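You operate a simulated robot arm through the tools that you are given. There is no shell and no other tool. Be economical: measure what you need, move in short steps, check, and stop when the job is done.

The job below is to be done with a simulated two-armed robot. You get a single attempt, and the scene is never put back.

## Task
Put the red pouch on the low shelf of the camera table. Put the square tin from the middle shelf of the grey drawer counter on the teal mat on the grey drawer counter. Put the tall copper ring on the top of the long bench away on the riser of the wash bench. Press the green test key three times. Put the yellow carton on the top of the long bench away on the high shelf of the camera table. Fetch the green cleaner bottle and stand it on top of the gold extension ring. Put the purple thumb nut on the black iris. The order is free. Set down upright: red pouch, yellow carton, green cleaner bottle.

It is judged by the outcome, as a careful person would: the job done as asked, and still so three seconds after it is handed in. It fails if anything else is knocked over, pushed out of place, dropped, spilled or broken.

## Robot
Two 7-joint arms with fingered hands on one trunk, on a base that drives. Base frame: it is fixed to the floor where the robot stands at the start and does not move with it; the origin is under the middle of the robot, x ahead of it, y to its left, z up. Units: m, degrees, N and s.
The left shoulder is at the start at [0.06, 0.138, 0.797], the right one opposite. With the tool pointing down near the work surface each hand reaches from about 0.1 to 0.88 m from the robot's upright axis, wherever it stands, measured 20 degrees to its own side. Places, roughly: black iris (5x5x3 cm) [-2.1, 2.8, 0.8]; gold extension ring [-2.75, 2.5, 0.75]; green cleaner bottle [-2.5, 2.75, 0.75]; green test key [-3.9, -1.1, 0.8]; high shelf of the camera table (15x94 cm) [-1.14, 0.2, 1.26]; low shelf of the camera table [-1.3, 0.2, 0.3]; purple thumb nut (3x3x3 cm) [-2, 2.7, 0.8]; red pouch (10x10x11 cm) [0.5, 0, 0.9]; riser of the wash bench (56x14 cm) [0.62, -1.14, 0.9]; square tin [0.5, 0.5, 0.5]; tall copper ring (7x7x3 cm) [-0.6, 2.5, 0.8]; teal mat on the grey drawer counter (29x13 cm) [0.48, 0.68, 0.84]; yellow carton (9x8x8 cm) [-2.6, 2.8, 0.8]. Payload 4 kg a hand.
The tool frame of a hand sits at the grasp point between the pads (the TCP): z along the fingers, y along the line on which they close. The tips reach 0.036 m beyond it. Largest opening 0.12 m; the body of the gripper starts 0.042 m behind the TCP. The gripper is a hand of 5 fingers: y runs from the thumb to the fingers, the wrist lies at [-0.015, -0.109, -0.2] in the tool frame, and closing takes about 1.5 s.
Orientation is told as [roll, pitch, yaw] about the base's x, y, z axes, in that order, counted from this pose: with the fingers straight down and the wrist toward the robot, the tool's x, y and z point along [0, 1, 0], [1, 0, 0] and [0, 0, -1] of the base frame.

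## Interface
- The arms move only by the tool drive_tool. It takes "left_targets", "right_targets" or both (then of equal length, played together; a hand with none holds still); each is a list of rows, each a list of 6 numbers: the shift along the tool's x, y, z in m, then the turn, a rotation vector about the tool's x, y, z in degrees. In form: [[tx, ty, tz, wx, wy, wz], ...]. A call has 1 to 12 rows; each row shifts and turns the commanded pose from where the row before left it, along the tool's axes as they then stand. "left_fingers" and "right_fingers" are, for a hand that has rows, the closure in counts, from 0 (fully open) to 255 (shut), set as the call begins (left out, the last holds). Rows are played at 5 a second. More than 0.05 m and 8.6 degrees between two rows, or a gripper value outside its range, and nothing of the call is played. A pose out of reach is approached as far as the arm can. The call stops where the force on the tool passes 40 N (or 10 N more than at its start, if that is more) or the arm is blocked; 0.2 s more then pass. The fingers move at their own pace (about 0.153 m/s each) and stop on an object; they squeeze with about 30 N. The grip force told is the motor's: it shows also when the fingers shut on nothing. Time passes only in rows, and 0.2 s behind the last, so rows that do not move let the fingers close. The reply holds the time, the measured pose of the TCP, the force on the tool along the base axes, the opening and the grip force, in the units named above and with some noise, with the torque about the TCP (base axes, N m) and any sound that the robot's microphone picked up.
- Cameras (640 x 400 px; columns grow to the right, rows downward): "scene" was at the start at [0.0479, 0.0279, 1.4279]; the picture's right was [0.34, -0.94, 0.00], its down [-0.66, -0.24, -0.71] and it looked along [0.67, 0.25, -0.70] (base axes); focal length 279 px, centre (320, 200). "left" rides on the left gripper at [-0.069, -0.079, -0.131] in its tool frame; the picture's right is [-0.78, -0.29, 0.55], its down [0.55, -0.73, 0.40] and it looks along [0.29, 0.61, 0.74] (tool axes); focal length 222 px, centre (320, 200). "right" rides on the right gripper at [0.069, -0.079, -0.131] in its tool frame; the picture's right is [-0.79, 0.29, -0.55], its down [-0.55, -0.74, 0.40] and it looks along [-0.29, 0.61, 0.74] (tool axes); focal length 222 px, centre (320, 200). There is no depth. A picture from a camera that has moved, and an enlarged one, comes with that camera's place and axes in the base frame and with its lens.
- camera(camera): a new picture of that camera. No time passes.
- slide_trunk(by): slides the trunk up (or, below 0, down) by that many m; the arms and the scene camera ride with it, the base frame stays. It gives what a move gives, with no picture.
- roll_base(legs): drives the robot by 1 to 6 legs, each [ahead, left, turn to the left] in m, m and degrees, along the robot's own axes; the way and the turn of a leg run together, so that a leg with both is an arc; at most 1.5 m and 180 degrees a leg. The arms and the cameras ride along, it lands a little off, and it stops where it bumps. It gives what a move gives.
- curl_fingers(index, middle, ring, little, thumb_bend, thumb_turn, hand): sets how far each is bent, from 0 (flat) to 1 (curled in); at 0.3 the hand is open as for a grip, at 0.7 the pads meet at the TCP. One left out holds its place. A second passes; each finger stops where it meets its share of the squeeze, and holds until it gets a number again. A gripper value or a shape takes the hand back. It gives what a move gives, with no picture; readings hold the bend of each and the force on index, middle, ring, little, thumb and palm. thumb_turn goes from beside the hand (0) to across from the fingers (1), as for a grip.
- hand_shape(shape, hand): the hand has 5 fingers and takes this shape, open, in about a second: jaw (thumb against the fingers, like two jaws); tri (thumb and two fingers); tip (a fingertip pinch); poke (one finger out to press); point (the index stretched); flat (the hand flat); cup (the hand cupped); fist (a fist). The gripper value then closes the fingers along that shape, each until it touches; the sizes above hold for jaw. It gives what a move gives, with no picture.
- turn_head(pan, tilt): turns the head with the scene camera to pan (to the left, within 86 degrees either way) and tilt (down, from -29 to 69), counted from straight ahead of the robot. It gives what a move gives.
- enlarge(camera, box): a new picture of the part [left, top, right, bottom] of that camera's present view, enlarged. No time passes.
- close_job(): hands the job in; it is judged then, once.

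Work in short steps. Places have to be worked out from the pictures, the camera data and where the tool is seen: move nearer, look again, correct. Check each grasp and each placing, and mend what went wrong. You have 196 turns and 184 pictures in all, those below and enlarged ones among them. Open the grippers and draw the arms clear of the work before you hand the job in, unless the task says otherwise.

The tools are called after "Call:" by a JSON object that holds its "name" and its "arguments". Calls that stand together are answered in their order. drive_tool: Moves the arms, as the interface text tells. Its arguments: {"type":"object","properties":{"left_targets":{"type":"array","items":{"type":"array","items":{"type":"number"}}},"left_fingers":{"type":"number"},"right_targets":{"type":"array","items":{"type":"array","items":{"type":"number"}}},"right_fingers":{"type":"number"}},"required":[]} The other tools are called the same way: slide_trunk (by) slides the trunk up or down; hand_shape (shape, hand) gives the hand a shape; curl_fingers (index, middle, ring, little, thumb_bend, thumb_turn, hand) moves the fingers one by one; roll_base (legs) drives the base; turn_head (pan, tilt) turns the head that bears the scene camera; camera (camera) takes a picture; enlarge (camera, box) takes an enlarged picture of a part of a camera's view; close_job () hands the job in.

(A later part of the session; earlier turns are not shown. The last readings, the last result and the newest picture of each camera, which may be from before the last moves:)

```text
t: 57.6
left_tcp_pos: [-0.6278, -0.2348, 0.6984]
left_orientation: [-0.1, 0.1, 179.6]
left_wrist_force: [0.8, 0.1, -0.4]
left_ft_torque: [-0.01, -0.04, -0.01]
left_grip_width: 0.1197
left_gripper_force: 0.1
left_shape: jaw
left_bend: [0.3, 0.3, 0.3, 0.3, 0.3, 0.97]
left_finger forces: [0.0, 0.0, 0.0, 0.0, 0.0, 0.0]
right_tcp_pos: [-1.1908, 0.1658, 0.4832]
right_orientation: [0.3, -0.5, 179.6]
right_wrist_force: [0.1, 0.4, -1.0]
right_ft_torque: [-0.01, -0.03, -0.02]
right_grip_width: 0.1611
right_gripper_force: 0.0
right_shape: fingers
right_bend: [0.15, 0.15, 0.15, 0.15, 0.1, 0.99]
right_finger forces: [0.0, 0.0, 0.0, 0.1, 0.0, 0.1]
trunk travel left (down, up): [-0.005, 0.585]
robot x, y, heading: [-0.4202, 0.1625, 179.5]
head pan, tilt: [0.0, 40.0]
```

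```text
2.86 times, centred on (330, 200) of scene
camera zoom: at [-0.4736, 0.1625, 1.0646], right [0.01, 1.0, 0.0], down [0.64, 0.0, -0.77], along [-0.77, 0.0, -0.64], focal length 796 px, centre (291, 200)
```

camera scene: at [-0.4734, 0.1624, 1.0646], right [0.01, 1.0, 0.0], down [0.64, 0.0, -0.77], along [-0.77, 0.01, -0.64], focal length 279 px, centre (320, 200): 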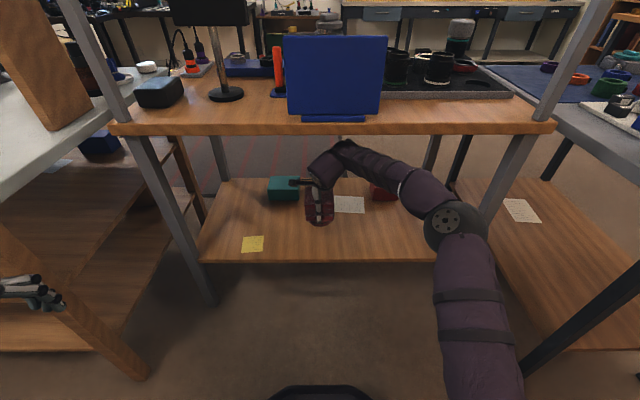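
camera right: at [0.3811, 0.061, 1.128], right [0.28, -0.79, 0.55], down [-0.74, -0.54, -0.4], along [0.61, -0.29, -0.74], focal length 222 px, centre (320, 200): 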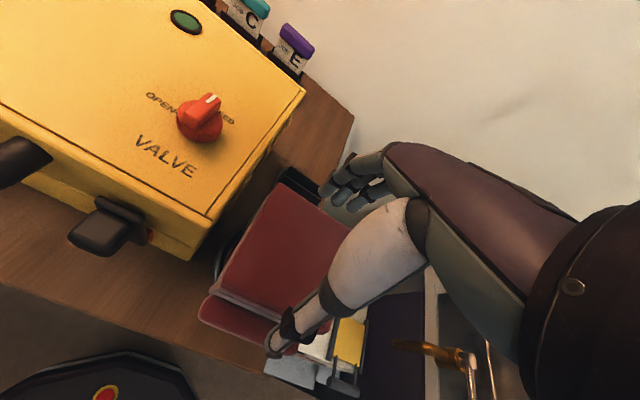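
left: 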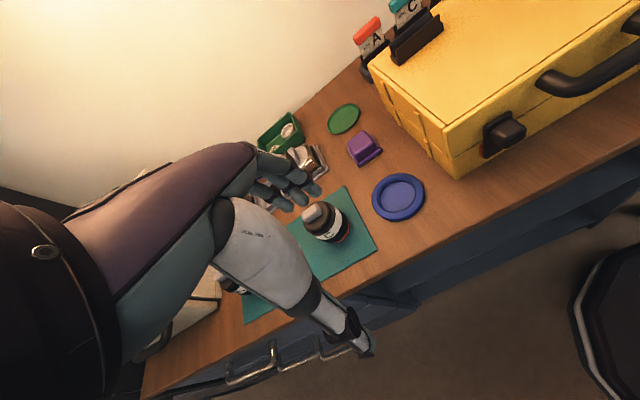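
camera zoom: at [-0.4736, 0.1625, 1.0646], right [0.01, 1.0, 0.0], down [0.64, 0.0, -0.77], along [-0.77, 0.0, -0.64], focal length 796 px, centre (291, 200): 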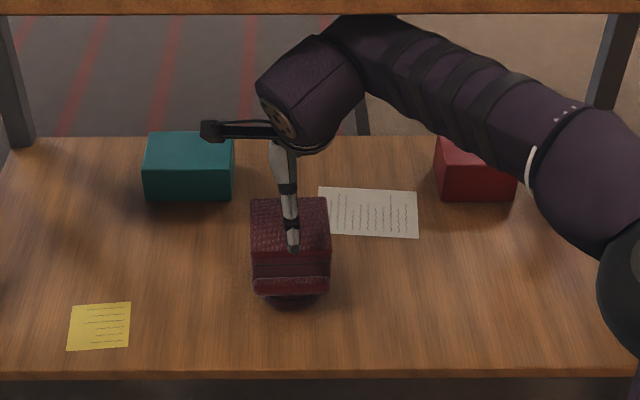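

The pouch stands upright on the low shelf. I back out, retract the right arm and restore its normal shape.

Call:
{"name": "roll_base", "arguments": {"legs": [[-0.2, 0, 0]]}}

Call:
{"name": "drive_tool", "arguments": {"right_targets": [[0, -0.045, -0.02, 0, 0, 0], [0, -0.045, -0.02, 0, 0, 0], [0, -0.045, -0.02, 0, 0, 0], [0, -0.045, -0.02, 0, 0, 0], [0, -0.045, -0.02, 0, 0, 0], [0, -0.045, -0.02, 0, 0, 0], [0, -0.045, -0.03, 0, 0, 0], [-0.04, -0.045, -0.03, 0, 0, 0], [-0.04, -0.04, -0.04, 0, 0, 0]]}}

Call:
{"name": "hand_shape", "arguments": {"hand": "right", "shape": "jaw"}}

Call:
{"name": "roll_base", "arguments": {"legs": [[0, 0, 90], [0, 0, 90]]}}

Call:
{"name": "turn_head", "arguments": {"pan": 15, "tilt": 35}}

Call:
{"name": "camera", "arguments": {"camera": "scene"}}

```text
t: 59.2
left_tcp_pos: [-0.4284, -0.2361, 0.6985]
left_orientation: [0.0, 0.1, 179.6]
left_wrist_force: [0.0, 0.4, -0.4]
left_ft_torque: [-0.01, 0.01, 0.01]
left_grip_width: 0.1197
left_gripper_force: 0.1
left_shape: jaw
left_bend: [0.3, 0.3, 0.3, 0.3, 0.3, 0.97]
left_finger forces: [0.0, 0.0, 0.0, 0.0, 0.0, 0.1]
right_tcp_pos: [-0.9916, 0.1646, 0.4831]
right_orientation: [0.4, -0.5, 179.6]
right_wrist_force: [0.4, 0.1, 0.4]
right_ft_torque: [-0.03, 0.0, -0.02]
right_grip_width: 0.1614
right_gripper_force: 0.0
right_shape: fingers
right_bend: [0.15, 0.15, 0.15, 0.15, 0.1, 0.99]
right_finger forces: [0.1, 0.1, 0.1, 0.0, 0.0, 0.0]
trunk travel left (down, up): [-0.005, 0.585]
robot x, y, heading: [-0.2198, 0.1617, 179.6]
head pan, tilt: [0.0, 40.0]
```

```text
refused: row 7 steps farther than a row can; nothing moved
```

```text
t: 60.1
left_tcp_pos: [-0.4297, -0.2354, 0.6988]
left_orientation: [-0.1, 0.0, 179.6]
left_wrist_force: [-0.2, -0.5, -0.6]
left_ft_torque: [-0.01, 0.02, 0.02]
left_grip_width: 0.1197
left_gripper_force: 0.0
left_shape: jaw
left_bend: [0.3, 0.3, 0.3, 0.3, 0.3, 0.97]
left_finger forces: [0.0, 0.1, 0.1, 0.0, 0.0, 0.1]
right_tcp_pos: [-0.9916, 0.1644, 0.4827]
right_orientation: [0.2, -0.5, 179.7]
right_wrist_force: [-0.5, 1.0, -0.3]
right_ft_torque: [0.01, 0.01, 0.0]
right_grip_width: 0.1202
right_gripper_force: 0.0
right_shape: jaw
right_bend: [0.3, 0.3, 0.3, 0.3, 0.3, 0.97]
right_finger forces: [0.0, 0.0, 0.0, 0.0, 0.1, 0.1]
trunk travel left (down, up): [-0.005, 0.585]
robot x, y, heading: [-0.2225, 0.1575, 179.6]
head pan, tilt: [0.0, 40.0]
```

```text
t: 62.6
left_tcp_pos: [-0.0919, -0.2683, 0.6982]
left_orientation: [0.0, 0.0, -136.2]
left_wrist_force: [-0.4, -0.4, 0.1]
left_ft_torque: [0.0, -0.02, 0.01]
left_grip_width: 0.12
left_gripper_force: 0.0
left_shape: jaw
left_bend: [0.3, 0.3, 0.3, 0.3, 0.3, 0.97]
left_finger forces: [0.0, 0.1, 0.0, 0.0, 0.1, 0.0]
right_tcp_pos: [-0.7866, -0.3609, 0.4787]
right_orientation: [-1.0, 0.3, -137.7]
right_wrist_force: [5.2, 19.7, 2.6]
right_ft_torque: [-0.53, 0.19, -0.52]
right_grip_width: 0.1202
right_gripper_force: 0.2
right_shape: jaw
right_bend: [0.36, 0.3, 0.3, 0.3, 0.3, 0.97]
right_finger forces: [19.2, 0.0, 0.1, 0.1, 0.0, 0.0]
trunk travel left (down, up): [-0.005, 0.585]
robot x, y, heading: [-0.217, 0.1615, -136.2]
head pan, tilt: [0.0, 40.0]
stopped in leg 1: the force on the tool passed its limit at 91 N (the readings are from after the stop); the commanded pose is now the measured one
```

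```text
t: 63.3
left_tcp_pos: [-0.0914, -0.2681, 0.6992]
left_orientation: [0.0, 0.0, -136.1]
left_wrist_force: [0.4, 0.4, -0.2]
left_ft_torque: [0.02, 0.01, 0.02]
left_grip_width: 0.1199
left_gripper_force: 0.0
left_shape: jaw
left_bend: [0.3, 0.3, 0.3, 0.3, 0.3, 0.97]
left_finger forces: [0.1, 0.0, 0.1, 0.0, 0.0, 0.1]
right_tcp_pos: [-0.7873, -0.3625, 0.4796]
right_orientation: [-1.0, 0.2, -137.7]
right_wrist_force: [1.0, 26.2, 2.3]
right_ft_torque: [-0.7, 0.19, -0.99]
right_grip_width: 0.1198
right_gripper_force: 0.1
right_shape: jaw
right_bend: [0.37, 0.3, 0.3, 0.3, 0.3, 0.97]
right_finger forces: [26.7, 0.1, 0.0, 0.1, 0.0, 0.0]
trunk travel left (down, up): [-0.005, 0.585]
robot x, y, heading: [-0.2189, 0.1634, -135.9]
head pan, tilt: [15.0, 35.0]
```

```text
162 pictures are left
camera scene: at [-0.243, 0.1078, 1.0722], right [-0.86, 0.52, 0.0], down [0.3, 0.49, -0.82], along [-0.42, -0.7, -0.57], focal length 279 px, centre (320, 200)
```

scene: 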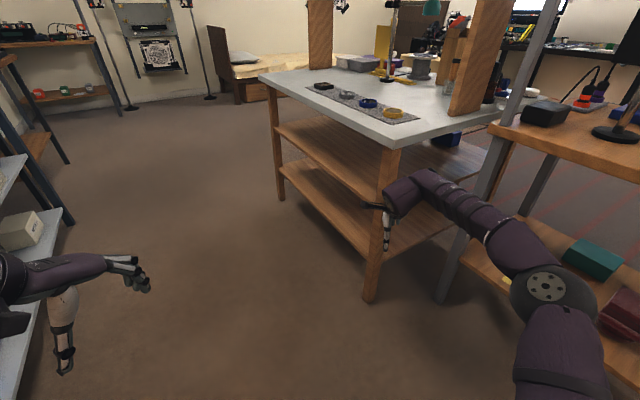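

My retract row was refused and the turn then brought the hand against a wooden table leg; it stopped. I turn back a little and retract properly.

Call:
{"name": "roll_base", "arguments": {"legs": [[0, 0, -25]]}}

Call:
{"name": "drive_tool", "arguments": {"right_targets": [[0, -0.04, -0.02, 0, 0, 0], [0, -0.04, -0.02, 0, 0, 0], [0, -0.04, -0.02, 0, 0, 0], [0, -0.04, -0.02, 0, 0, 0], [0, -0.04, -0.02, 0, 0, 0], [0, -0.04, -0.02, 0, 0, 0], [0, -0.04, -0.02, 0, 0, 0], [-0.01, -0.04, -0.02, 0, 0, 0], [-0.02, -0.03, -0.02, 0, 0, 0], [-0.02, -0.03, -0.03, 0, 0, 0]]}}

Call:
{"name": "enlarge", "arguments": {"camera": "scene", "box": [260, 40, 500, 190]}}

```text
t: 65.0
left_tcp_pos: [-0.2859, -0.2831, 0.6983]
left_orientation: [0.0, 0.2, -161.0]
left_wrist_force: [-0.2, -0.7, 0.3]
left_ft_torque: [0.0, -0.03, 0.03]
left_grip_width: 0.1199
left_gripper_force: 0.1
left_shape: jaw
left_bend: [0.3, 0.3, 0.3, 0.3, 0.3, 0.97]
left_finger forces: [0.0, 0.0, 0.0, 0.1, 0.0, 0.0]
right_tcp_pos: [-0.9558, -0.0772, 0.4786]
right_orientation: [-1.0, 0.1, -162.5]
right_wrist_force: [0.6, -1.6, -0.4]
right_ft_torque: [-0.02, -0.02, -0.02]
right_grip_width: 0.1198
right_gripper_force: 0.0
right_shape: jaw
right_bend: [0.3, 0.3, 0.3, 0.3, 0.3, 0.97]
right_finger forces: [0.0, 0.0, 0.0, 0.1, 0.1, 0.0]
trunk travel left (down, up): [-0.005, 0.585]
robot x, y, heading: [-0.2181, 0.1608, -160.7]
head pan, tilt: [15.0, 35.0]
```

```text
t: 67.2
left_tcp_pos: [-0.2861, -0.2825, 0.6975]
left_orientation: [-0.1, 0.1, -161.0]
left_wrist_force: [0.8, 0.3, -1.1]
left_ft_torque: [0.0, -0.01, -0.02]
left_grip_width: 0.1199
left_gripper_force: 0.1
left_shape: jaw
left_bend: [0.3, 0.3, 0.3, 0.3, 0.3, 0.97]
left_finger forces: [0.0, 0.1, 0.0, 0.1, 0.0, 0.0]
right_tcp_pos: [-0.607, 0.0822, 0.6896]
right_orientation: [-1.0, 0.2, -162.5]
right_wrist_force: [0.3, 0.0, -0.7]
right_ft_torque: [0.03, -0.02, -0.02]
right_grip_width: 0.1199
right_gripper_force: 0.1
right_shape: jaw
right_bend: [0.3, 0.3, 0.3, 0.3, 0.3, 0.97]
right_finger forces: [0.1, 0.0, 0.1, 0.1, 0.1, 0.0]
trunk travel left (down, up): [-0.005, 0.585]
robot x, y, heading: [-0.2194, 0.1591, -161.0]
head pan, tilt: [15.0, 35.0]
```

```text
2.67 times, centred on (380, 115) of scene
camera zoom: at [-0.2643, 0.1216, 1.0721], right [-0.56, 0.83, 0.0], down [0.48, 0.32, -0.82], along [-0.68, -0.46, -0.57], focal length 743 px, centre (160, 427)
```

zoom: 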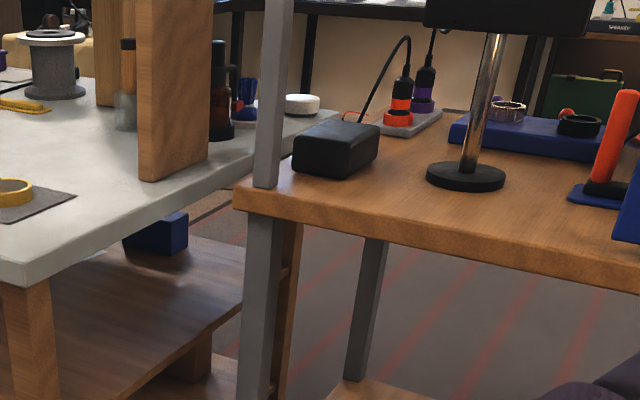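

Nothing shifted. Both arms are tucked now; I turn to face the counter.

Call:
{"name": "roll_base", "arguments": {"legs": [[0, 0, 81], [0, 0, 80]]}}

Call:
{"name": "turn_head", "arguments": {"pan": 15, "tilt": 35}}

Call:
{"name": "camera", "arguments": {"camera": "scene"}}

```text
t: 74.5
left_tcp_pos: [-0.0171, 0.5609, 0.6993]
left_orientation: [0.0, 0.1, 0.4]
left_wrist_force: [0.1, -1.3, -0.3]
left_ft_torque: [0.01, 0.01, 0.0]
left_grip_width: 0.1198
left_gripper_force: 0.1
left_shape: jaw
left_bend: [0.3, 0.3, 0.3, 0.3, 0.3, 0.97]
left_finger forces: [0.0, 0.0, 0.0, 0.0, 0.1, 0.0]
right_tcp_pos: [0.1714, 0.1136, 0.6906]
right_orientation: [-1.0, 0.1, -1.2]
right_wrist_force: [0.0, 0.9, 0.7]
right_ft_torque: [-0.02, 0.04, 0.01]
right_grip_width: 0.1201
right_gripper_force: 0.0
right_shape: jaw
right_bend: [0.3, 0.3, 0.3, 0.3, 0.3, 0.97]
right_finger forces: [0.0, 0.1, 0.0, 0.1, 0.1, 0.1]
trunk travel left (down, up): [-0.005, 0.585]
robot x, y, heading: [-0.218, 0.1626, 0.5]
head pan, tilt: [15.0, 35.0]
```

```text
t: 75.1
left_tcp_pos: [-0.0157, 0.5606, 0.699]
left_orientation: [0.1, 0.1, 0.4]
left_wrist_force: [0.2, -0.4, -0.4]
left_ft_torque: [0.03, 0.01, 0.0]
left_grip_width: 0.1198
left_gripper_force: 0.0
left_shape: jaw
left_bend: [0.3, 0.3, 0.3, 0.3, 0.3, 0.97]
left_finger forces: [0.0, 0.0, 0.0, 0.0, 0.0, 0.0]
right_tcp_pos: [0.1709, 0.1137, 0.692]
right_orientation: [-1.0, 0.0, -1.3]
right_wrist_force: [0.4, -0.8, -0.3]
right_ft_torque: [0.0, 0.01, -0.02]
right_grip_width: 0.12
right_gripper_force: 0.0
right_shape: jaw
right_bend: [0.3, 0.3, 0.3, 0.3, 0.3, 0.97]
right_finger forces: [0.0, 0.0, 0.0, 0.1, 0.0, 0.1]
trunk travel left (down, up): [-0.005, 0.585]
robot x, y, heading: [-0.2216, 0.1638, 0.4]
head pan, tilt: [15.0, 35.0]
```

```text
160 pictures are left
camera scene: at [-0.1644, 0.1845, 1.0722], right [0.26, -0.96, 0.0], down [-0.55, -0.15, -0.82], along [0.79, 0.22, -0.57], focal length 279 px, centre (320, 200)
```

scene: 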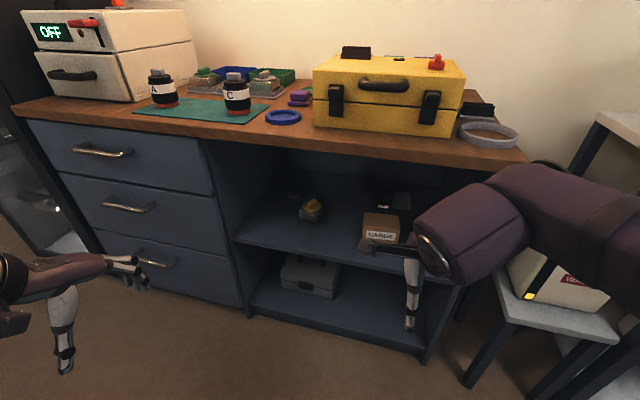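

Call:
{"name": "enlarge", "arguments": {"camera": "scene", "box": [220, 130, 400, 290]}}

```text
2.50 times, centred on (310, 210) of scene
camera zoom: at [-0.1644, 0.1845, 1.0722], right [0.26, -0.96, 0.0], down [-0.55, -0.15, -0.82], along [0.79, 0.22, -0.57], focal length 696 px, centre (345, 175)
```

zoom: 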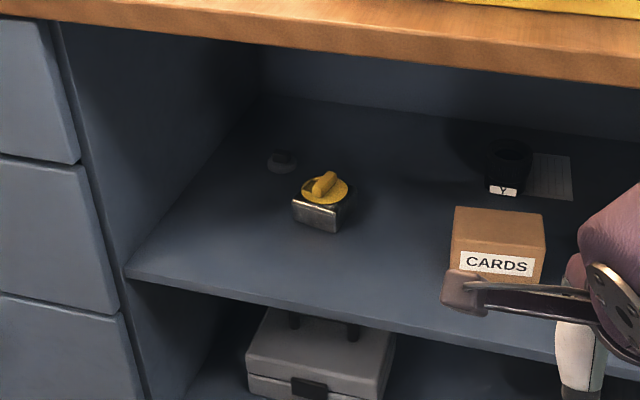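

The tin's on the shelf near [0.58, 0.42]; I need a nearer view for precise height. I move a bit forward and bring the left hand in front of the shelf opening to use its camera, drawing the right hand aside.

Call:
{"name": "drive_tool", "arguments": {"right_targets": [[-0.03, -0.02, 0, 0, 0, 0], [-0.03, -0.02, 0, 0, 0, 0], [-0.03, -0.02, 0, 0, 0, 0], [-0.03, -0.02, 0, 0, 0, 0]], "left_targets": [[-0.03, 0.03, 0.02, 0, 0, 0], [-0.03, 0.03, 0.02, 0, 0, 0], [-0.03, 0.03, 0.02, 0, 0, 0], [-0.03, 0.03, 0.02, 0, 0, 0]]}}

Call:
{"name": "roll_base", "arguments": {"legs": [[0.15, 0, 0]]}}

Call:
{"name": "camera", "arguments": {"camera": "left"}}

Call:
{"name": "camera", "arguments": {"camera": "scene"}}

```text
t: 76.1
left_tcp_pos: [0.1042, 0.4442, 0.6167]
left_orientation: [0.0, 0.1, 0.3]
left_wrist_force: [0.1, -0.2, 0.2]
left_ft_torque: [-0.02, -0.03, -0.03]
left_grip_width: 0.1199
left_gripper_force: 0.0
left_shape: jaw
left_bend: [0.3, 0.3, 0.3, 0.3, 0.3, 0.97]
left_finger forces: [0.1, 0.1, 0.0, 0.1, 0.0, 0.0]
right_tcp_pos: [0.0876, -0.0056, 0.6946]
right_orientation: [-1.0, 0.2, -1.3]
right_wrist_force: [0.0, 0.1, 0.4]
right_ft_torque: [-0.04, -0.01, -0.02]
right_grip_width: 0.12
right_gripper_force: 0.2
right_shape: jaw
right_bend: [0.3, 0.3, 0.3, 0.3, 0.3, 0.97]
right_finger forces: [0.1, 0.0, 0.0, 0.1, 0.0, 0.0]
trunk travel left (down, up): [-0.005, 0.585]
robot x, y, heading: [-0.2179, 0.1644, 0.2]
head pan, tilt: [15.0, 35.0]
```

```text
t: 77.5
left_tcp_pos: [0.2545, 0.4437, 0.6174]
left_orientation: [-0.1, 0.0, 0.3]
left_wrist_force: [0.6, 0.1, -0.1]
left_ft_torque: [0.0, -0.01, -0.01]
left_grip_width: 0.1199
left_gripper_force: 0.0
left_shape: jaw
left_bend: [0.3, 0.3, 0.3, 0.3, 0.3, 0.97]
left_finger forces: [0.0, 0.0, 0.0, 0.0, 0.1, 0.0]
right_tcp_pos: [0.2375, -0.0053, 0.6946]
right_orientation: [-1.0, 0.1, -1.3]
right_wrist_force: [-0.1, -0.1, 0.0]
right_ft_torque: [0.0, -0.03, 0.01]
right_grip_width: 0.1201
right_gripper_force: 0.1
right_shape: jaw
right_bend: [0.3, 0.3, 0.3, 0.3, 0.3, 0.97]
right_finger forces: [0.1, 0.0, 0.0, 0.0, 0.1, 0.0]
trunk travel left (down, up): [-0.005, 0.585]
robot x, y, heading: [-0.0718, 0.1641, 0.3]
head pan, tilt: [15.0, 35.0]
```

```text
158 pictures are left
camera left: at [0.176, 0.3736, 0.749], right [-0.29, -0.79, -0.55], down [-0.74, 0.55, -0.4], along [0.61, 0.29, -0.74], focal length 222 px, centre (320, 200)
```

left: 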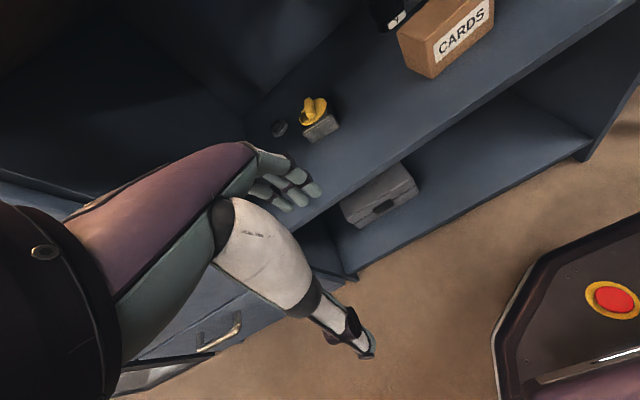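

```text
157 pictures are left
camera scene: at [-0.0138, 0.1852, 1.0722], right [0.26, -0.96, 0.0], down [-0.55, -0.15, -0.82], along [0.79, 0.22, -0.57], focal length 279 px, centre (320, 200)
```

scene: 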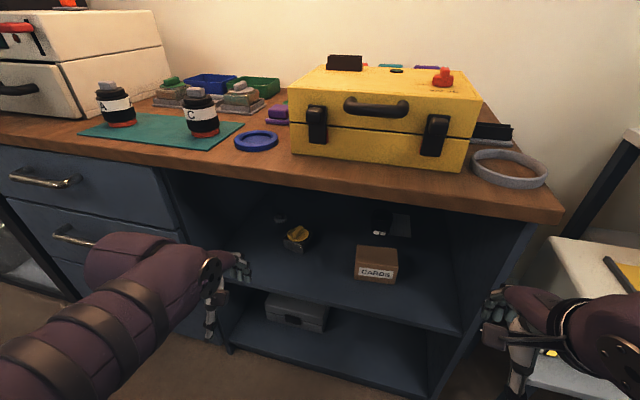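

Two views put the lid at about [0.555, 0.413, 0.525], shelf z≈0.475. I zoom in on the tin from the hand camera for its orientation.

Call:
{"name": "enlarge", "arguments": {"camera": "left", "box": [270, 70, 370, 150]}}

Call:
{"name": "enlarge", "arguments": {"camera": "scene", "box": [230, 190, 350, 280]}}

```text
5.00 times, centred on (320, 110) of left
camera zoom: at [0.176, 0.3736, 0.749], right [-0.29, -0.79, -0.55], down [-0.74, 0.55, -0.4], along [0.61, 0.29, -0.74], focal length 1111 px, centre (320, 650)
```

zoom: 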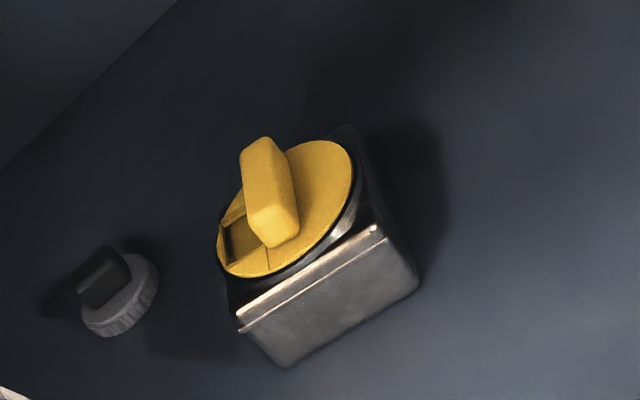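

```text
4.44 times, centred on (290, 235) of scene
camera zoom: at [-0.0138, 0.1852, 1.0722], right [0.26, -0.96, 0.0], down [-0.55, -0.15, -0.82], along [0.79, 0.22, -0.57], focal length 1238 px, centre (453, 44)
```

zoom: 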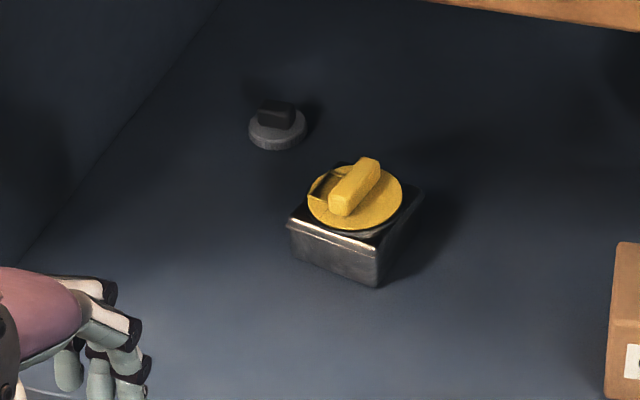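

Tin is a ~6 cm square at about [0.56, 0.41], yaw about −10°. Clearance under the counter top is limited, so I'll reach in with fingers tilted forward and closing sideways: first yaw the left hand 90°, then tilt it forward about 42°.

Call:
{"name": "drive_tool", "arguments": {"left_targets": [[0, 0, 0, 0, 0, -7.5], [0, 0, 0, 0, 0, -7.5], [0, 0, 0, 0, 0, -7.5], [0, 0, 0, 0, 0, -7.5], [0, 0, 0, 0, 0, -7.5], [0, 0, 0, 0, 0, -7.5], [0, 0, 0, 0, 0, -7.5], [0, 0, 0, 0, 0, -7.5], [0, 0, 0, 0, 0, -7.5], [0, 0, 0, 0, 0, -7.5], [0, 0, 0, 0, 0, -7.5], [0, 0, 0, 0, 0, -7.5]]}}

Call:
{"name": "drive_tool", "arguments": {"left_targets": [[0, 0, 0, 0, -8.4, 0], [0, 0, 0, 0, -8.4, 0], [0, 0, 0, 0, -8.4, 0], [0, 0, 0, 0, -8.4, 0], [0, 0, 0, 0, -8.4, 0]]}}

Call:
{"name": "camera", "arguments": {"camera": "scene"}}

Call:
{"name": "camera", "arguments": {"camera": "left"}}

```text
t: 78.6
left_tcp_pos: [0.2631, 0.4076, 0.5966]
left_orientation: [-4.3, 4.1, 20.5]
left_wrist_force: [-2.6, 2.2, 0.5]
left_ft_torque: [-0.2, -0.13, -0.02]
left_grip_width: 0.1197
left_gripper_force: 0.0
left_shape: jaw
left_bend: [0.3, 0.3, 0.3, 0.3, 0.3, 0.97]
left_finger forces: [0.0, 0.0, 0.1, 0.0, 0.1, 0.1]
right_tcp_pos: [0.2373, 0.005, 0.6957]
right_orientation: [-1.8, 0.0, -1.1]
right_wrist_force: [-2.2, 4.4, 2.5]
right_ft_torque: [-0.33, -0.18, -0.09]
right_grip_width: 0.1198
right_gripper_force: 0.0
right_shape: jaw
right_bend: [0.3, 0.3, 0.3, 0.3, 0.3, 0.97]
right_finger forces: [0.0, 0.0, 0.1, 0.1, 0.1, 0.0]
trunk travel left (down, up): [-0.005, 0.585]
robot x, y, heading: [-0.0723, 0.1672, 0.3]
head pan, tilt: [15.0, 35.0]
stopped in row 5 (left hand): the arm was blocked; the commanded pose is now the measured one
```

```text
t: 79.8
left_tcp_pos: [0.2651, 0.4028, 0.6067]
left_orientation: [-45.0, 3.0, 21.3]
left_wrist_force: [-1.0, 0.9, -0.4]
left_ft_torque: [0.05, -0.03, 0.04]
left_grip_width: 0.1195
left_gripper_force: 0.0
left_shape: jaw
left_bend: [0.3, 0.3, 0.3, 0.3, 0.3, 0.97]
left_finger forces: [0.0, 0.1, 0.1, 0.0, 0.0, 0.1]
right_tcp_pos: [0.2386, -0.004, 0.6963]
right_orientation: [-0.9, 0.0, -1.3]
right_wrist_force: [0.2, -0.3, -0.1]
right_ft_torque: [0.02, 0.0, -0.01]
right_grip_width: 0.12
right_gripper_force: 0.1
right_shape: jaw
right_bend: [0.3, 0.3, 0.3, 0.3, 0.3, 0.97]
right_finger forces: [0.0, 0.1, 0.0, 0.0, 0.0, 0.0]
trunk travel left (down, up): [-0.005, 0.585]
robot x, y, heading: [-0.0696, 0.1627, 0.4]
head pan, tilt: [15.0, 35.0]
```

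```text
154 pictures are left
camera scene: at [-0.014, 0.1855, 1.0722], right [0.26, -0.96, 0.0], down [-0.55, -0.15, -0.82], along [0.79, 0.22, -0.57], focal length 279 px, centre (320, 200)
```

scene: 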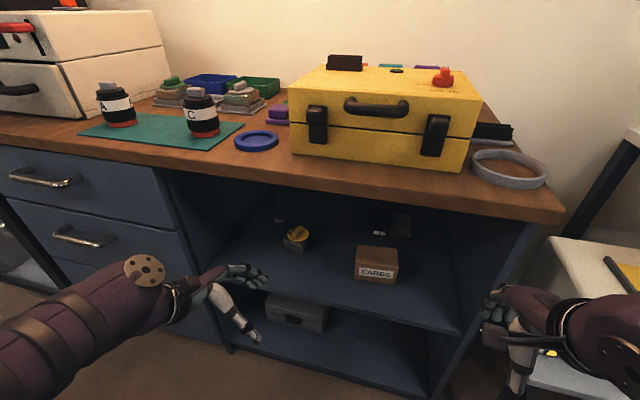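

```text
153 pictures are left
camera left: at [0.1819, 0.4175, 0.7519], right [0.08, -0.98, 0.18], down [-0.76, -0.18, -0.63], along [0.65, -0.09, -0.75], focal length 222 px, centre (320, 200)
```

left: 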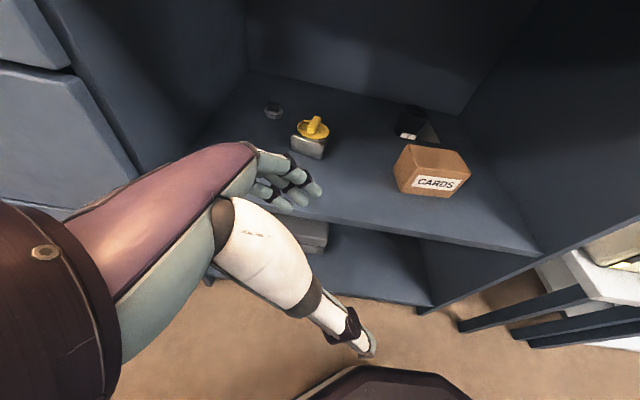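

The left arm can't yaw that way in close. The right arm suits this pose better (its forearm naturally comes from the right), so I back off, restore the left hand and reposition the base leftward.

Call:
{"name": "roll_base", "arguments": {"legs": [[-0.2, 0, 0]]}}

Call:
{"name": "drive_tool", "arguments": {"left_targets": [[0, 0, 0, 0, 8.4, 0], [0, 0, 0, 0, 8.4, 0], [0, 0, 0, 0, 8.4, 0], [0, 0, 0, 0, 8.4, 0], [0, 0, 0, 0, 8.4, 0], [0.03, -0.03, -0.02, 0, 0, 7], [0.03, -0.03, -0.02, 0, 0, 7], [0.03, -0.03, -0.02, 0, 0, 7]]}}

```text
t: 81.4
left_tcp_pos: [0.067, 0.4027, 0.606]
left_orientation: [-44.8, 3.0, 21.2]
left_wrist_force: [-0.3, 0.7, -0.7]
left_ft_torque: [0.0, 0.02, 0.0]
left_grip_width: 0.1197
left_gripper_force: 0.0
left_shape: jaw
left_bend: [0.3, 0.3, 0.3, 0.3, 0.3, 0.97]
left_finger forces: [0.1, 0.0, 0.1, 0.0, 0.0, 0.0]
right_tcp_pos: [0.0381, -0.0046, 0.6943]
right_orientation: [-1.1, 0.0, -1.2]
right_wrist_force: [-0.2, -0.8, -1.0]
right_ft_torque: [0.0, 0.0, -0.01]
right_grip_width: 0.1199
right_gripper_force: 0.1
right_shape: jaw
right_bend: [0.3, 0.3, 0.3, 0.3, 0.3, 0.97]
right_finger forces: [0.0, 0.1, 0.0, 0.0, 0.0, 0.1]
trunk travel left (down, up): [-0.005, 0.585]
robot x, y, heading: [-0.2691, 0.1613, 0.2]
head pan, tilt: [15.0, 35.0]
```

```text
t: 83.2
left_tcp_pos: [-0.0422, 0.4703, 0.6637]
left_orientation: [-3.5, 1.9, 0.0]
left_wrist_force: [-0.1, 0.1, -0.1]
left_ft_torque: [0.01, 0.0, -0.03]
left_grip_width: 0.1198
left_gripper_force: 0.0
left_shape: jaw
left_bend: [0.3, 0.3, 0.3, 0.3, 0.3, 0.97]
left_finger forces: [0.0, 0.0, 0.0, 0.1, 0.1, 0.0]
right_tcp_pos: [0.0382, -0.0054, 0.6936]
right_orientation: [-1.0, 0.1, -1.2]
right_wrist_force: [0.1, -0.4, -0.9]
right_ft_torque: [0.04, 0.0, 0.0]
right_grip_width: 0.1199
right_gripper_force: 0.0
right_shape: jaw
right_bend: [0.3, 0.3, 0.3, 0.3, 0.3, 0.97]
right_finger forces: [0.0, 0.0, 0.1, 0.0, 0.0, 0.0]
trunk travel left (down, up): [-0.005, 0.585]
robot x, y, heading: [-0.2694, 0.1597, 0.2]
head pan, tilt: [15.0, 35.0]
```

Call:
{"name": "roll_base", "arguments": {"legs": [[0, 0.28, 0]]}}

Call:
{"name": "drive_tool", "arguments": {"right_targets": [[0, 0.04, -0.01, 0, 0, 0], [0, 0.04, -0.01, 0, 0, 0], [0, 0.04, -0.01, 0, 0, 0], [0, 0, 0, 0, 0, -8], [0, 0, 0, 0, 0, -8], [0, 0, 0, 0, 0, -8], [0, 0, 0, 0, 0, -8], [0, 0, 0, 0, 0, -8], [0, 0, 0, 0, 0, -8], [0, 0, 0, 0, 0, -8], [0, 0, 0, 0, 0, -8]]}}

Call:
{"name": "camera", "arguments": {"camera": "scene"}}

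```text
t: 85.1
left_tcp_pos: [-0.0426, 0.7491, 0.6646]
left_orientation: [-3.8, 1.8, 0.2]
left_wrist_force: [0.1, -1.2, 0.2]
left_ft_torque: [0.0, -0.02, -0.02]
left_grip_width: 0.1199
left_gripper_force: 0.0
left_shape: jaw
left_bend: [0.3, 0.3, 0.3, 0.3, 0.3, 0.97]
left_finger forces: [0.1, 0.0, 0.0, 0.0, 0.0, 0.1]
right_tcp_pos: [0.0368, 0.2747, 0.6942]
right_orientation: [-1.0, 0.0, -1.2]
right_wrist_force: [0.5, -1.0, -0.1]
right_ft_torque: [0.0, -0.01, -0.05]
right_grip_width: 0.12
right_gripper_force: 0.1
right_shape: jaw
right_bend: [0.3, 0.3, 0.3, 0.3, 0.3, 0.97]
right_finger forces: [0.0, 0.0, 0.1, 0.0, 0.1, 0.1]
trunk travel left (down, up): [-0.005, 0.585]
robot x, y, heading: [-0.2721, 0.441, 0.4]
head pan, tilt: [15.0, 35.0]
```

```text
t: 87.5
left_tcp_pos: [-0.0434, 0.7491, 0.6651]
left_orientation: [-3.7, 1.8, 0.2]
left_wrist_force: [-0.1, -0.4, -0.4]
left_ft_torque: [-0.01, 0.0, 0.02]
left_grip_width: 0.1199
left_gripper_force: 0.1
left_shape: jaw
left_bend: [0.3, 0.3, 0.3, 0.3, 0.3, 0.97]
left_finger forces: [0.0, 0.0, 0.0, 0.1, 0.0, 0.0]
right_tcp_pos: [0.0866, 0.3031, 0.7046]
right_orientation: [-0.3, 0.8, 62.4]
right_wrist_force: [-0.1, 0.4, 0.1]
right_ft_torque: [0.01, 0.03, 0.01]
right_grip_width: 0.12
right_gripper_force: 0.0
right_shape: jaw
right_bend: [0.3, 0.3, 0.3, 0.3, 0.3, 0.97]
right_finger forces: [0.1, 0.1, 0.0, 0.0, 0.0, 0.0]
right hand out of reach, approached as far as the arm can: row 10, 11
trunk travel left (down, up): [-0.005, 0.585]
robot x, y, heading: [-0.2736, 0.4426, 0.4]
head pan, tilt: [15.0, 35.0]
```

```text
152 pictures are left
camera scene: at [-0.2149, 0.4639, 1.0722], right [0.26, -0.96, 0.0], down [-0.55, -0.15, -0.82], along [0.79, 0.22, -0.57], focal length 279 px, centre (320, 200)
```

scene: 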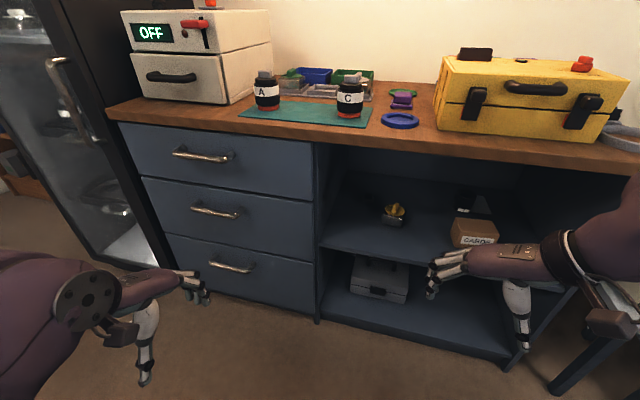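

The right arm takes this pose (yaw 62° so far). I extend it, yaw some more and tilt the fingers forward.

Call:
{"name": "drive_tool", "arguments": {"right_targets": [[-0.0185, 0.036, 0, 0, 0, 0], [-0.0185, 0.036, 0, 0, 0, 0], [-0.0185, 0.036, 0, 0, 0, 0], [0, 0, 0, 0, -8.4, 0], [0, 0, 0, 0, -8.4, 0], [0, 0, 0, 0, -8.4, 0], [0, 0, 0, 0, -8.4, 0]]}}

Call:
{"name": "camera", "arguments": {"camera": "scene"}}

Call:
{"name": "camera", "arguments": {"camera": "right"}}

```text
t: 89.1
left_tcp_pos: [-0.0427, 0.7492, 0.6649]
left_orientation: [-3.7, 1.8, 0.2]
left_wrist_force: [0.6, -0.3, 0.1]
left_ft_torque: [-0.04, -0.02, -0.02]
left_grip_width: 0.1203
left_gripper_force: 0.0
left_shape: jaw
left_bend: [0.3, 0.3, 0.3, 0.3, 0.3, 0.97]
left_finger forces: [0.0, 0.0, 0.0, 0.0, 0.0, 0.0]
right_tcp_pos: [0.1065, 0.3799, 0.6735]
right_orientation: [-34.1, 0.9, 62.7]
right_wrist_force: [0.3, 0.0, -0.1]
right_ft_torque: [0.0, 0.06, -0.03]
right_grip_width: 0.12
right_gripper_force: 0.0
right_shape: jaw
right_bend: [0.3, 0.3, 0.3, 0.3, 0.3, 0.97]
right_finger forces: [0.0, 0.1, 0.1, 0.1, 0.0, 0.1]
right hand out of reach, approached as far as the arm can: row 1, 2, 3, 4
trunk travel left (down, up): [-0.005, 0.585]
robot x, y, heading: [-0.2705, 0.4384, 0.2]
head pan, tilt: [15.0, 35.0]
```

```text
151 pictures are left
camera scene: at [-0.2149, 0.4638, 1.0722], right [0.26, -0.96, 0.0], down [-0.55, -0.15, -0.82], along [0.79, 0.22, -0.57], focal length 279 px, centre (320, 200)
```

scene: 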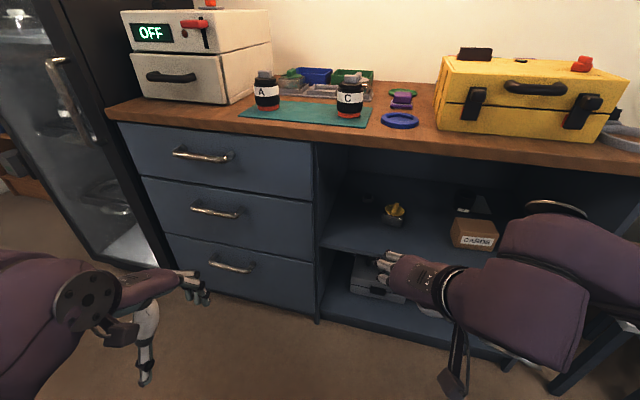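

```text
150 pictures are left
camera right: at [-0.0471, 0.3692, 0.7452], right [0.44, 0.11, 0.89], down [0.27, -0.96, -0.01], along [0.86, 0.24, -0.46], focal length 222 px, centre (320, 200)
```

right: 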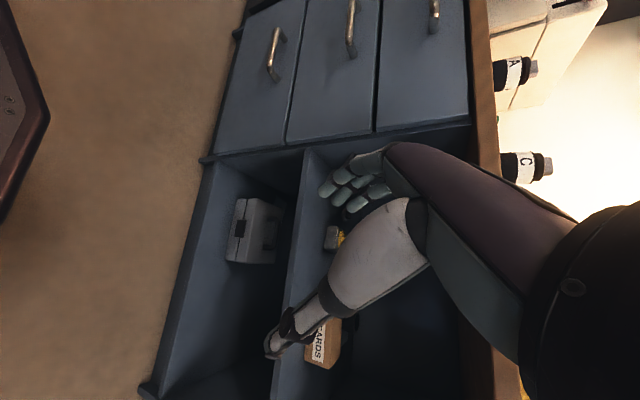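

Pose is good (wrist only 0.17 above and 0.14 behind the TCP). I lower the hand to about shelf height outside and see the reading, then drive in.

Call:
{"name": "drive_tool", "arguments": {"right_targets": [[0, 0, 0, 0, 0, 0], [0, 0, 0, 0, 0, 0]]}}

```text
t: 89.7
left_tcp_pos: [-0.0425, 0.7489, 0.6651]
left_orientation: [-3.7, 1.8, 0.2]
left_wrist_force: [0.3, 0.2, -0.1]
left_ft_torque: [0.01, 0.02, -0.02]
left_grip_width: 0.1201
left_gripper_force: 0.2
left_shape: jaw
left_bend: [0.3, 0.3, 0.3, 0.3, 0.3, 0.97]
left_finger forces: [0.0, 0.1, 0.0, 0.0, 0.0, 0.0]
right_tcp_pos: [0.106, 0.3797, 0.6732]
right_orientation: [-34.0, 0.8, 62.7]
right_wrist_force: [0.5, 0.0, 0.0]
right_ft_torque: [-0.01, -0.01, -0.03]
right_grip_width: 0.1198
right_gripper_force: 0.1
right_shape: jaw
right_bend: [0.3, 0.3, 0.3, 0.3, 0.3, 0.97]
right_finger forces: [0.0, 0.1, 0.1, 0.1, 0.0, 0.0]
trunk travel left (down, up): [-0.005, 0.585]
robot x, y, heading: [-0.2734, 0.4402, 0.5]
head pan, tilt: [15.0, 35.0]
```

Call:
{"name": "drive_tool", "arguments": {"right_targets": [[0.0242, 0, 0.0359, 0, 0, 0], [0.0242, 0, 0.0359, 0, 0, 0], [0.0242, 0, 0.0359, 0, 0, 0]]}}

Call:
{"name": "roll_base", "arguments": {"legs": [[0.2, 0.01, 0]]}}

Call:
{"name": "camera", "arguments": {"camera": "scene"}}

Call:
{"name": "camera", "arguments": {"camera": "right"}}

```text
t: 90.5
left_tcp_pos: [-0.0425, 0.7486, 0.6646]
left_orientation: [-3.8, 1.8, 0.2]
left_wrist_force: [0.2, 0.0, 0.3]
left_ft_torque: [0.01, 0.02, 0.01]
left_grip_width: 0.1198
left_gripper_force: 0.1
left_shape: jaw
left_bend: [0.3, 0.3, 0.3, 0.3, 0.3, 0.97]
left_finger forces: [0.1, 0.0, 0.0, 0.1, 0.1, 0.0]
right_tcp_pos: [0.1044, 0.3762, 0.5425]
right_orientation: [-33.9, 0.8, 62.7]
right_wrist_force: [0.4, 0.4, -0.2]
right_ft_torque: [0.03, -0.03, 0.01]
right_grip_width: 0.12
right_gripper_force: 0.1
right_shape: jaw
right_bend: [0.3, 0.3, 0.3, 0.3, 0.3, 0.97]
right_finger forces: [0.1, 0.0, 0.0, 0.0, 0.1, 0.0]
trunk travel left (down, up): [-0.005, 0.585]
robot x, y, heading: [-0.2692, 0.4411, 0.1]
head pan, tilt: [15.0, 35.0]
```

```text
t: 92.1
left_tcp_pos: [0.1551, 0.7589, 0.6652]
left_orientation: [-3.6, 1.8, 0.1]
left_wrist_force: [0.1, 0.3, -0.1]
left_ft_torque: [-0.01, -0.02, 0.01]
left_grip_width: 0.1199
left_gripper_force: 0.1
left_shape: jaw
left_bend: [0.3, 0.3, 0.3, 0.3, 0.3, 0.97]
left_finger forces: [0.0, 0.0, 0.0, 0.1, 0.0, 0.1]
right_tcp_pos: [0.3024, 0.3881, 0.5435]
right_orientation: [-34.0, 0.8, 62.7]
right_wrist_force: [1.2, 0.6, 0.1]
right_ft_torque: [-0.02, 0.04, 0.0]
right_grip_width: 0.1203
right_gripper_force: 0.0
right_shape: jaw
right_bend: [0.3, 0.3, 0.3, 0.3, 0.3, 0.97]
right_finger forces: [0.0, 0.1, 0.1, 0.1, 0.1, 0.0]
trunk travel left (down, up): [-0.005, 0.585]
robot x, y, heading: [-0.0728, 0.4511, -0.0]
head pan, tilt: [15.0, 35.0]
```

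```text
149 pictures are left
camera scene: at [-0.0169, 0.4744, 1.0722], right [0.26, -0.97, 0.0], down [-0.55, -0.15, -0.82], along [0.79, 0.21, -0.57], focal length 279 px, centre (320, 200)
```

scene: 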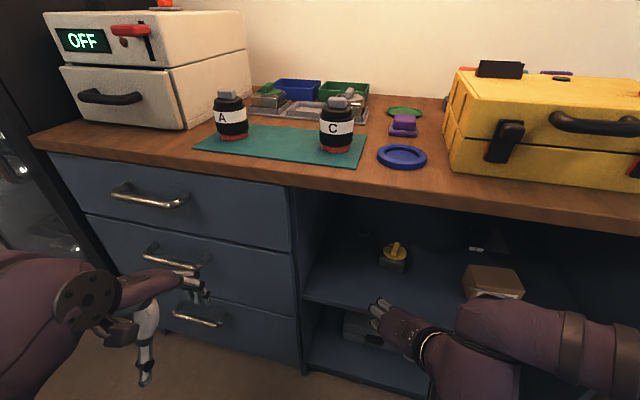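

```text
148 pictures are left
camera right: at [0.1496, 0.3774, 0.615], right [0.45, 0.11, 0.89], down [0.26, -0.96, -0.01], along [0.85, 0.24, -0.46], focal length 222 px, centre (320, 200)
```

right: 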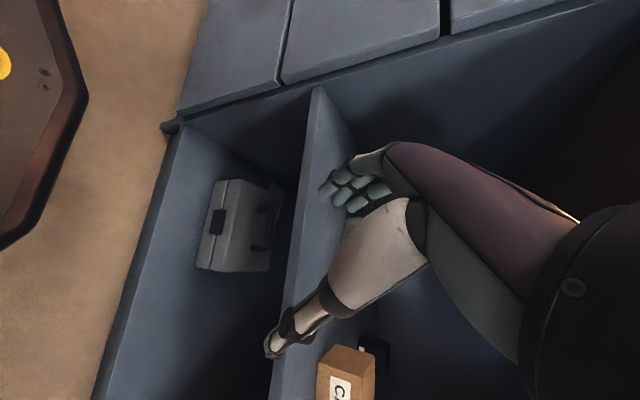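

Triangulating gives the lid at [0.561, 0.415, 0.527]. I advance the hand to x≈0.50, z≈0.53 with fingers straddling, then look.

Call:
{"name": "drive_tool", "arguments": {"right_targets": [[-0.0258, 0.0226, 0.0206, 0, 0, 0], [-0.0258, 0.0226, 0.0206, 0, 0, 0], [-0.0258, 0.0226, 0.0206, 0, 0, 0], [-0.0258, 0.0226, 0.0206, 0, 0, 0], [-0.0258, 0.0226, 0.0206, 0, 0, 0]]}}

Call:
{"name": "enlarge", "arguments": {"camera": "scene", "box": [300, 170, 540, 350]}}

Call:
{"name": "camera", "arguments": {"camera": "right"}}

```text
t: 93.3
left_tcp_pos: [0.1559, 0.758, 0.6636]
left_orientation: [-3.7, 1.9, 0.0]
left_wrist_force: [0.0, 0.2, -0.7]
left_ft_torque: [0.04, 0.0, 0.0]
left_grip_width: 0.1199
left_gripper_force: 0.2
left_shape: jaw
left_bend: [0.3, 0.3, 0.3, 0.3, 0.3, 0.97]
left_finger forces: [0.1, 0.0, 0.0, 0.0, 0.1, 0.0]
right_tcp_pos: [0.4456, 0.3835, 0.5242]
right_orientation: [-34.4, 0.5, 62.3]
right_wrist_force: [0.1, -0.8, -0.2]
right_ft_torque: [0.02, 0.01, 0.03]
right_grip_width: 0.1201
right_gripper_force: 0.1
right_shape: jaw
right_bend: [0.3, 0.3, 0.3, 0.3, 0.3, 0.97]
right_finger forces: [0.0, 0.0, 0.0, 0.0, 0.0, 0.1]
right hand out of reach, approached as far as the arm can: row 3, 4, 5
trunk travel left (down, up): [-0.005, 0.585]
robot x, y, heading: [-0.0715, 0.4509, 0.3]
head pan, tilt: [15.0, 35.0]
```

```text
2.22 times, centred on (420, 260) of scene
camera zoom: at [-0.0169, 0.4746, 1.0722], right [0.26, -0.97, 0.0], down [-0.55, -0.15, -0.82], along [0.79, 0.21, -0.57], focal length 619 px, centre (98, 67)
```

zoom: 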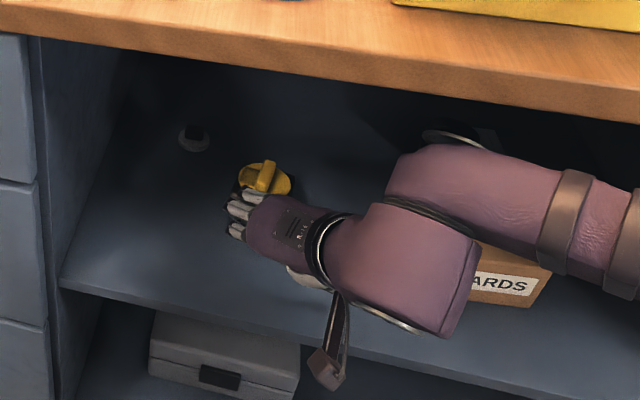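

```text
146 pictures are left
camera right: at [0.2918, 0.3739, 0.5958], right [0.44, 0.11, 0.89], down [0.26, -0.97, -0.01], along [0.86, 0.24, -0.45], focal length 222 px, centre (320, 200)
```

right: 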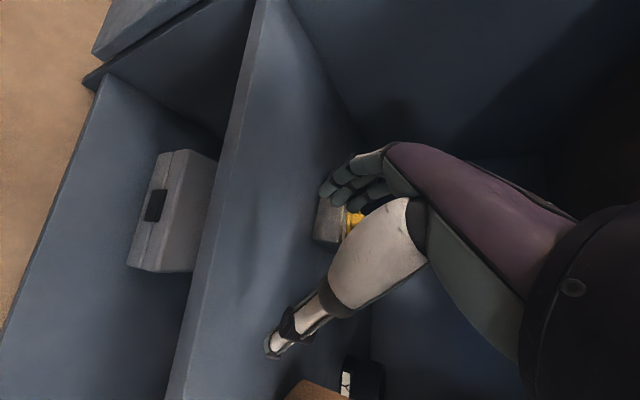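

The arm reached its limit in this pose at [0.446, 0.384]. I carry it the rest of the way with the base, in small steps with looks.

Call:
{"name": "drive_tool", "arguments": {"right_targets": [[0, 0, 0, 0, 0, 0]]}}

Call:
{"name": "roll_base", "arguments": {"legs": [[0.04, 0.03, 0]]}}

Call:
{"name": "turn_head", "arguments": {"pan": -25, "tilt": 45}}

Call:
{"name": "camera", "arguments": {"camera": "scene"}}

```text
t: 93.7
left_tcp_pos: [0.1547, 0.7587, 0.6643]
left_orientation: [-3.7, 1.8, 0.1]
left_wrist_force: [0.5, 0.6, -0.8]
left_ft_torque: [0.0, -0.01, -0.02]
left_grip_width: 0.1199
left_gripper_force: 0.1
left_shape: jaw
left_bend: [0.3, 0.3, 0.3, 0.3, 0.3, 0.97]
left_finger forces: [0.0, 0.1, 0.1, 0.0, 0.1, 0.0]
right_tcp_pos: [0.4447, 0.3827, 0.5261]
right_orientation: [-34.3, 0.6, 62.3]
right_wrist_force: [0.1, -0.4, -0.1]
right_ft_torque: [-0.01, 0.01, 0.02]
right_grip_width: 0.1198
right_gripper_force: 0.1
right_shape: jaw
right_bend: [0.3, 0.3, 0.3, 0.3, 0.3, 0.97]
right_finger forces: [0.0, 0.0, 0.1, 0.0, 0.0, 0.0]
trunk travel left (down, up): [-0.005, 0.585]
robot x, y, heading: [-0.0725, 0.4487, 0.0]
head pan, tilt: [15.0, 35.0]
```

```text
t: 94.6
left_tcp_pos: [0.1953, 0.79, 0.6642]
left_orientation: [-3.7, 1.9, 0.1]
left_wrist_force: [-0.8, 0.7, 0.2]
left_ft_torque: [-0.03, -0.02, -0.01]
left_grip_width: 0.1199
left_gripper_force: 0.0
left_shape: jaw
left_bend: [0.3, 0.3, 0.3, 0.3, 0.3, 0.97]
left_finger forces: [0.1, 0.0, 0.0, 0.0, 0.0, 0.0]
right_tcp_pos: [0.4848, 0.4129, 0.5257]
right_orientation: [-34.3, 0.4, 62.3]
right_wrist_force: [-0.7, -0.2, 0.4]
right_ft_torque: [-0.05, -0.03, 0.03]
right_grip_width: 0.1199
right_gripper_force: 0.2
right_shape: jaw
right_bend: [0.3, 0.3, 0.3, 0.3, 0.3, 0.97]
right_finger forces: [0.0, 0.0, 0.0, 0.1, 0.1, 0.0]
trunk travel left (down, up): [-0.005, 0.585]
robot x, y, heading: [-0.03, 0.4777, 0.1]
head pan, tilt: [15.0, 35.0]
```

```text
t: 95.7
left_tcp_pos: [0.1947, 0.7895, 0.6649]
left_orientation: [-3.7, 1.8, 0.2]
left_wrist_force: [1.2, -0.2, -0.7]
left_ft_torque: [0.01, 0.02, 0.02]
left_grip_width: 0.12
left_gripper_force: 0.1
left_shape: jaw
left_bend: [0.3, 0.3, 0.3, 0.3, 0.3, 0.97]
left_finger forces: [0.0, 0.0, 0.1, 0.0, 0.0, 0.1]
right_tcp_pos: [0.4847, 0.413, 0.526]
right_orientation: [-34.3, 0.6, 62.3]
right_wrist_force: [-0.4, 0.6, 0.2]
right_ft_torque: [-0.03, 0.02, 0.01]
right_grip_width: 0.1201
right_gripper_force: 0.0
right_shape: jaw
right_bend: [0.3, 0.3, 0.3, 0.3, 0.3, 0.97]
right_finger forces: [0.0, 0.0, 0.1, 0.0, 0.0, 0.0]
trunk travel left (down, up): [-0.005, 0.585]
robot x, y, heading: [-0.0288, 0.4847, 0.0]
head pan, tilt: [-25.0, 45.0]
```

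```text
145 pictures are left
camera scene: at [0.012, 0.4476, 1.0574], right [-0.42, -0.91, 0.0], down [-0.64, 0.3, -0.71], along [0.64, -0.3, -0.71], focal length 279 px, centre (320, 200)
```

scene: 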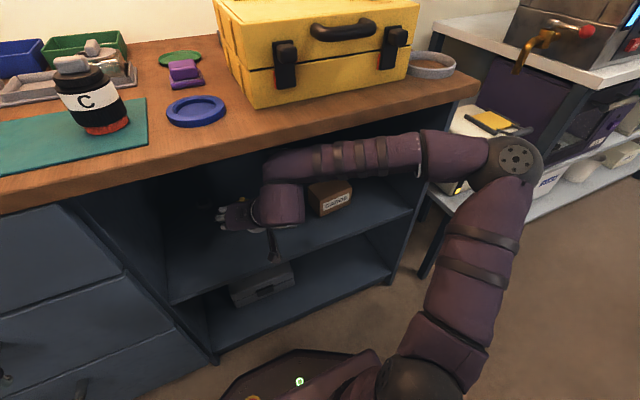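

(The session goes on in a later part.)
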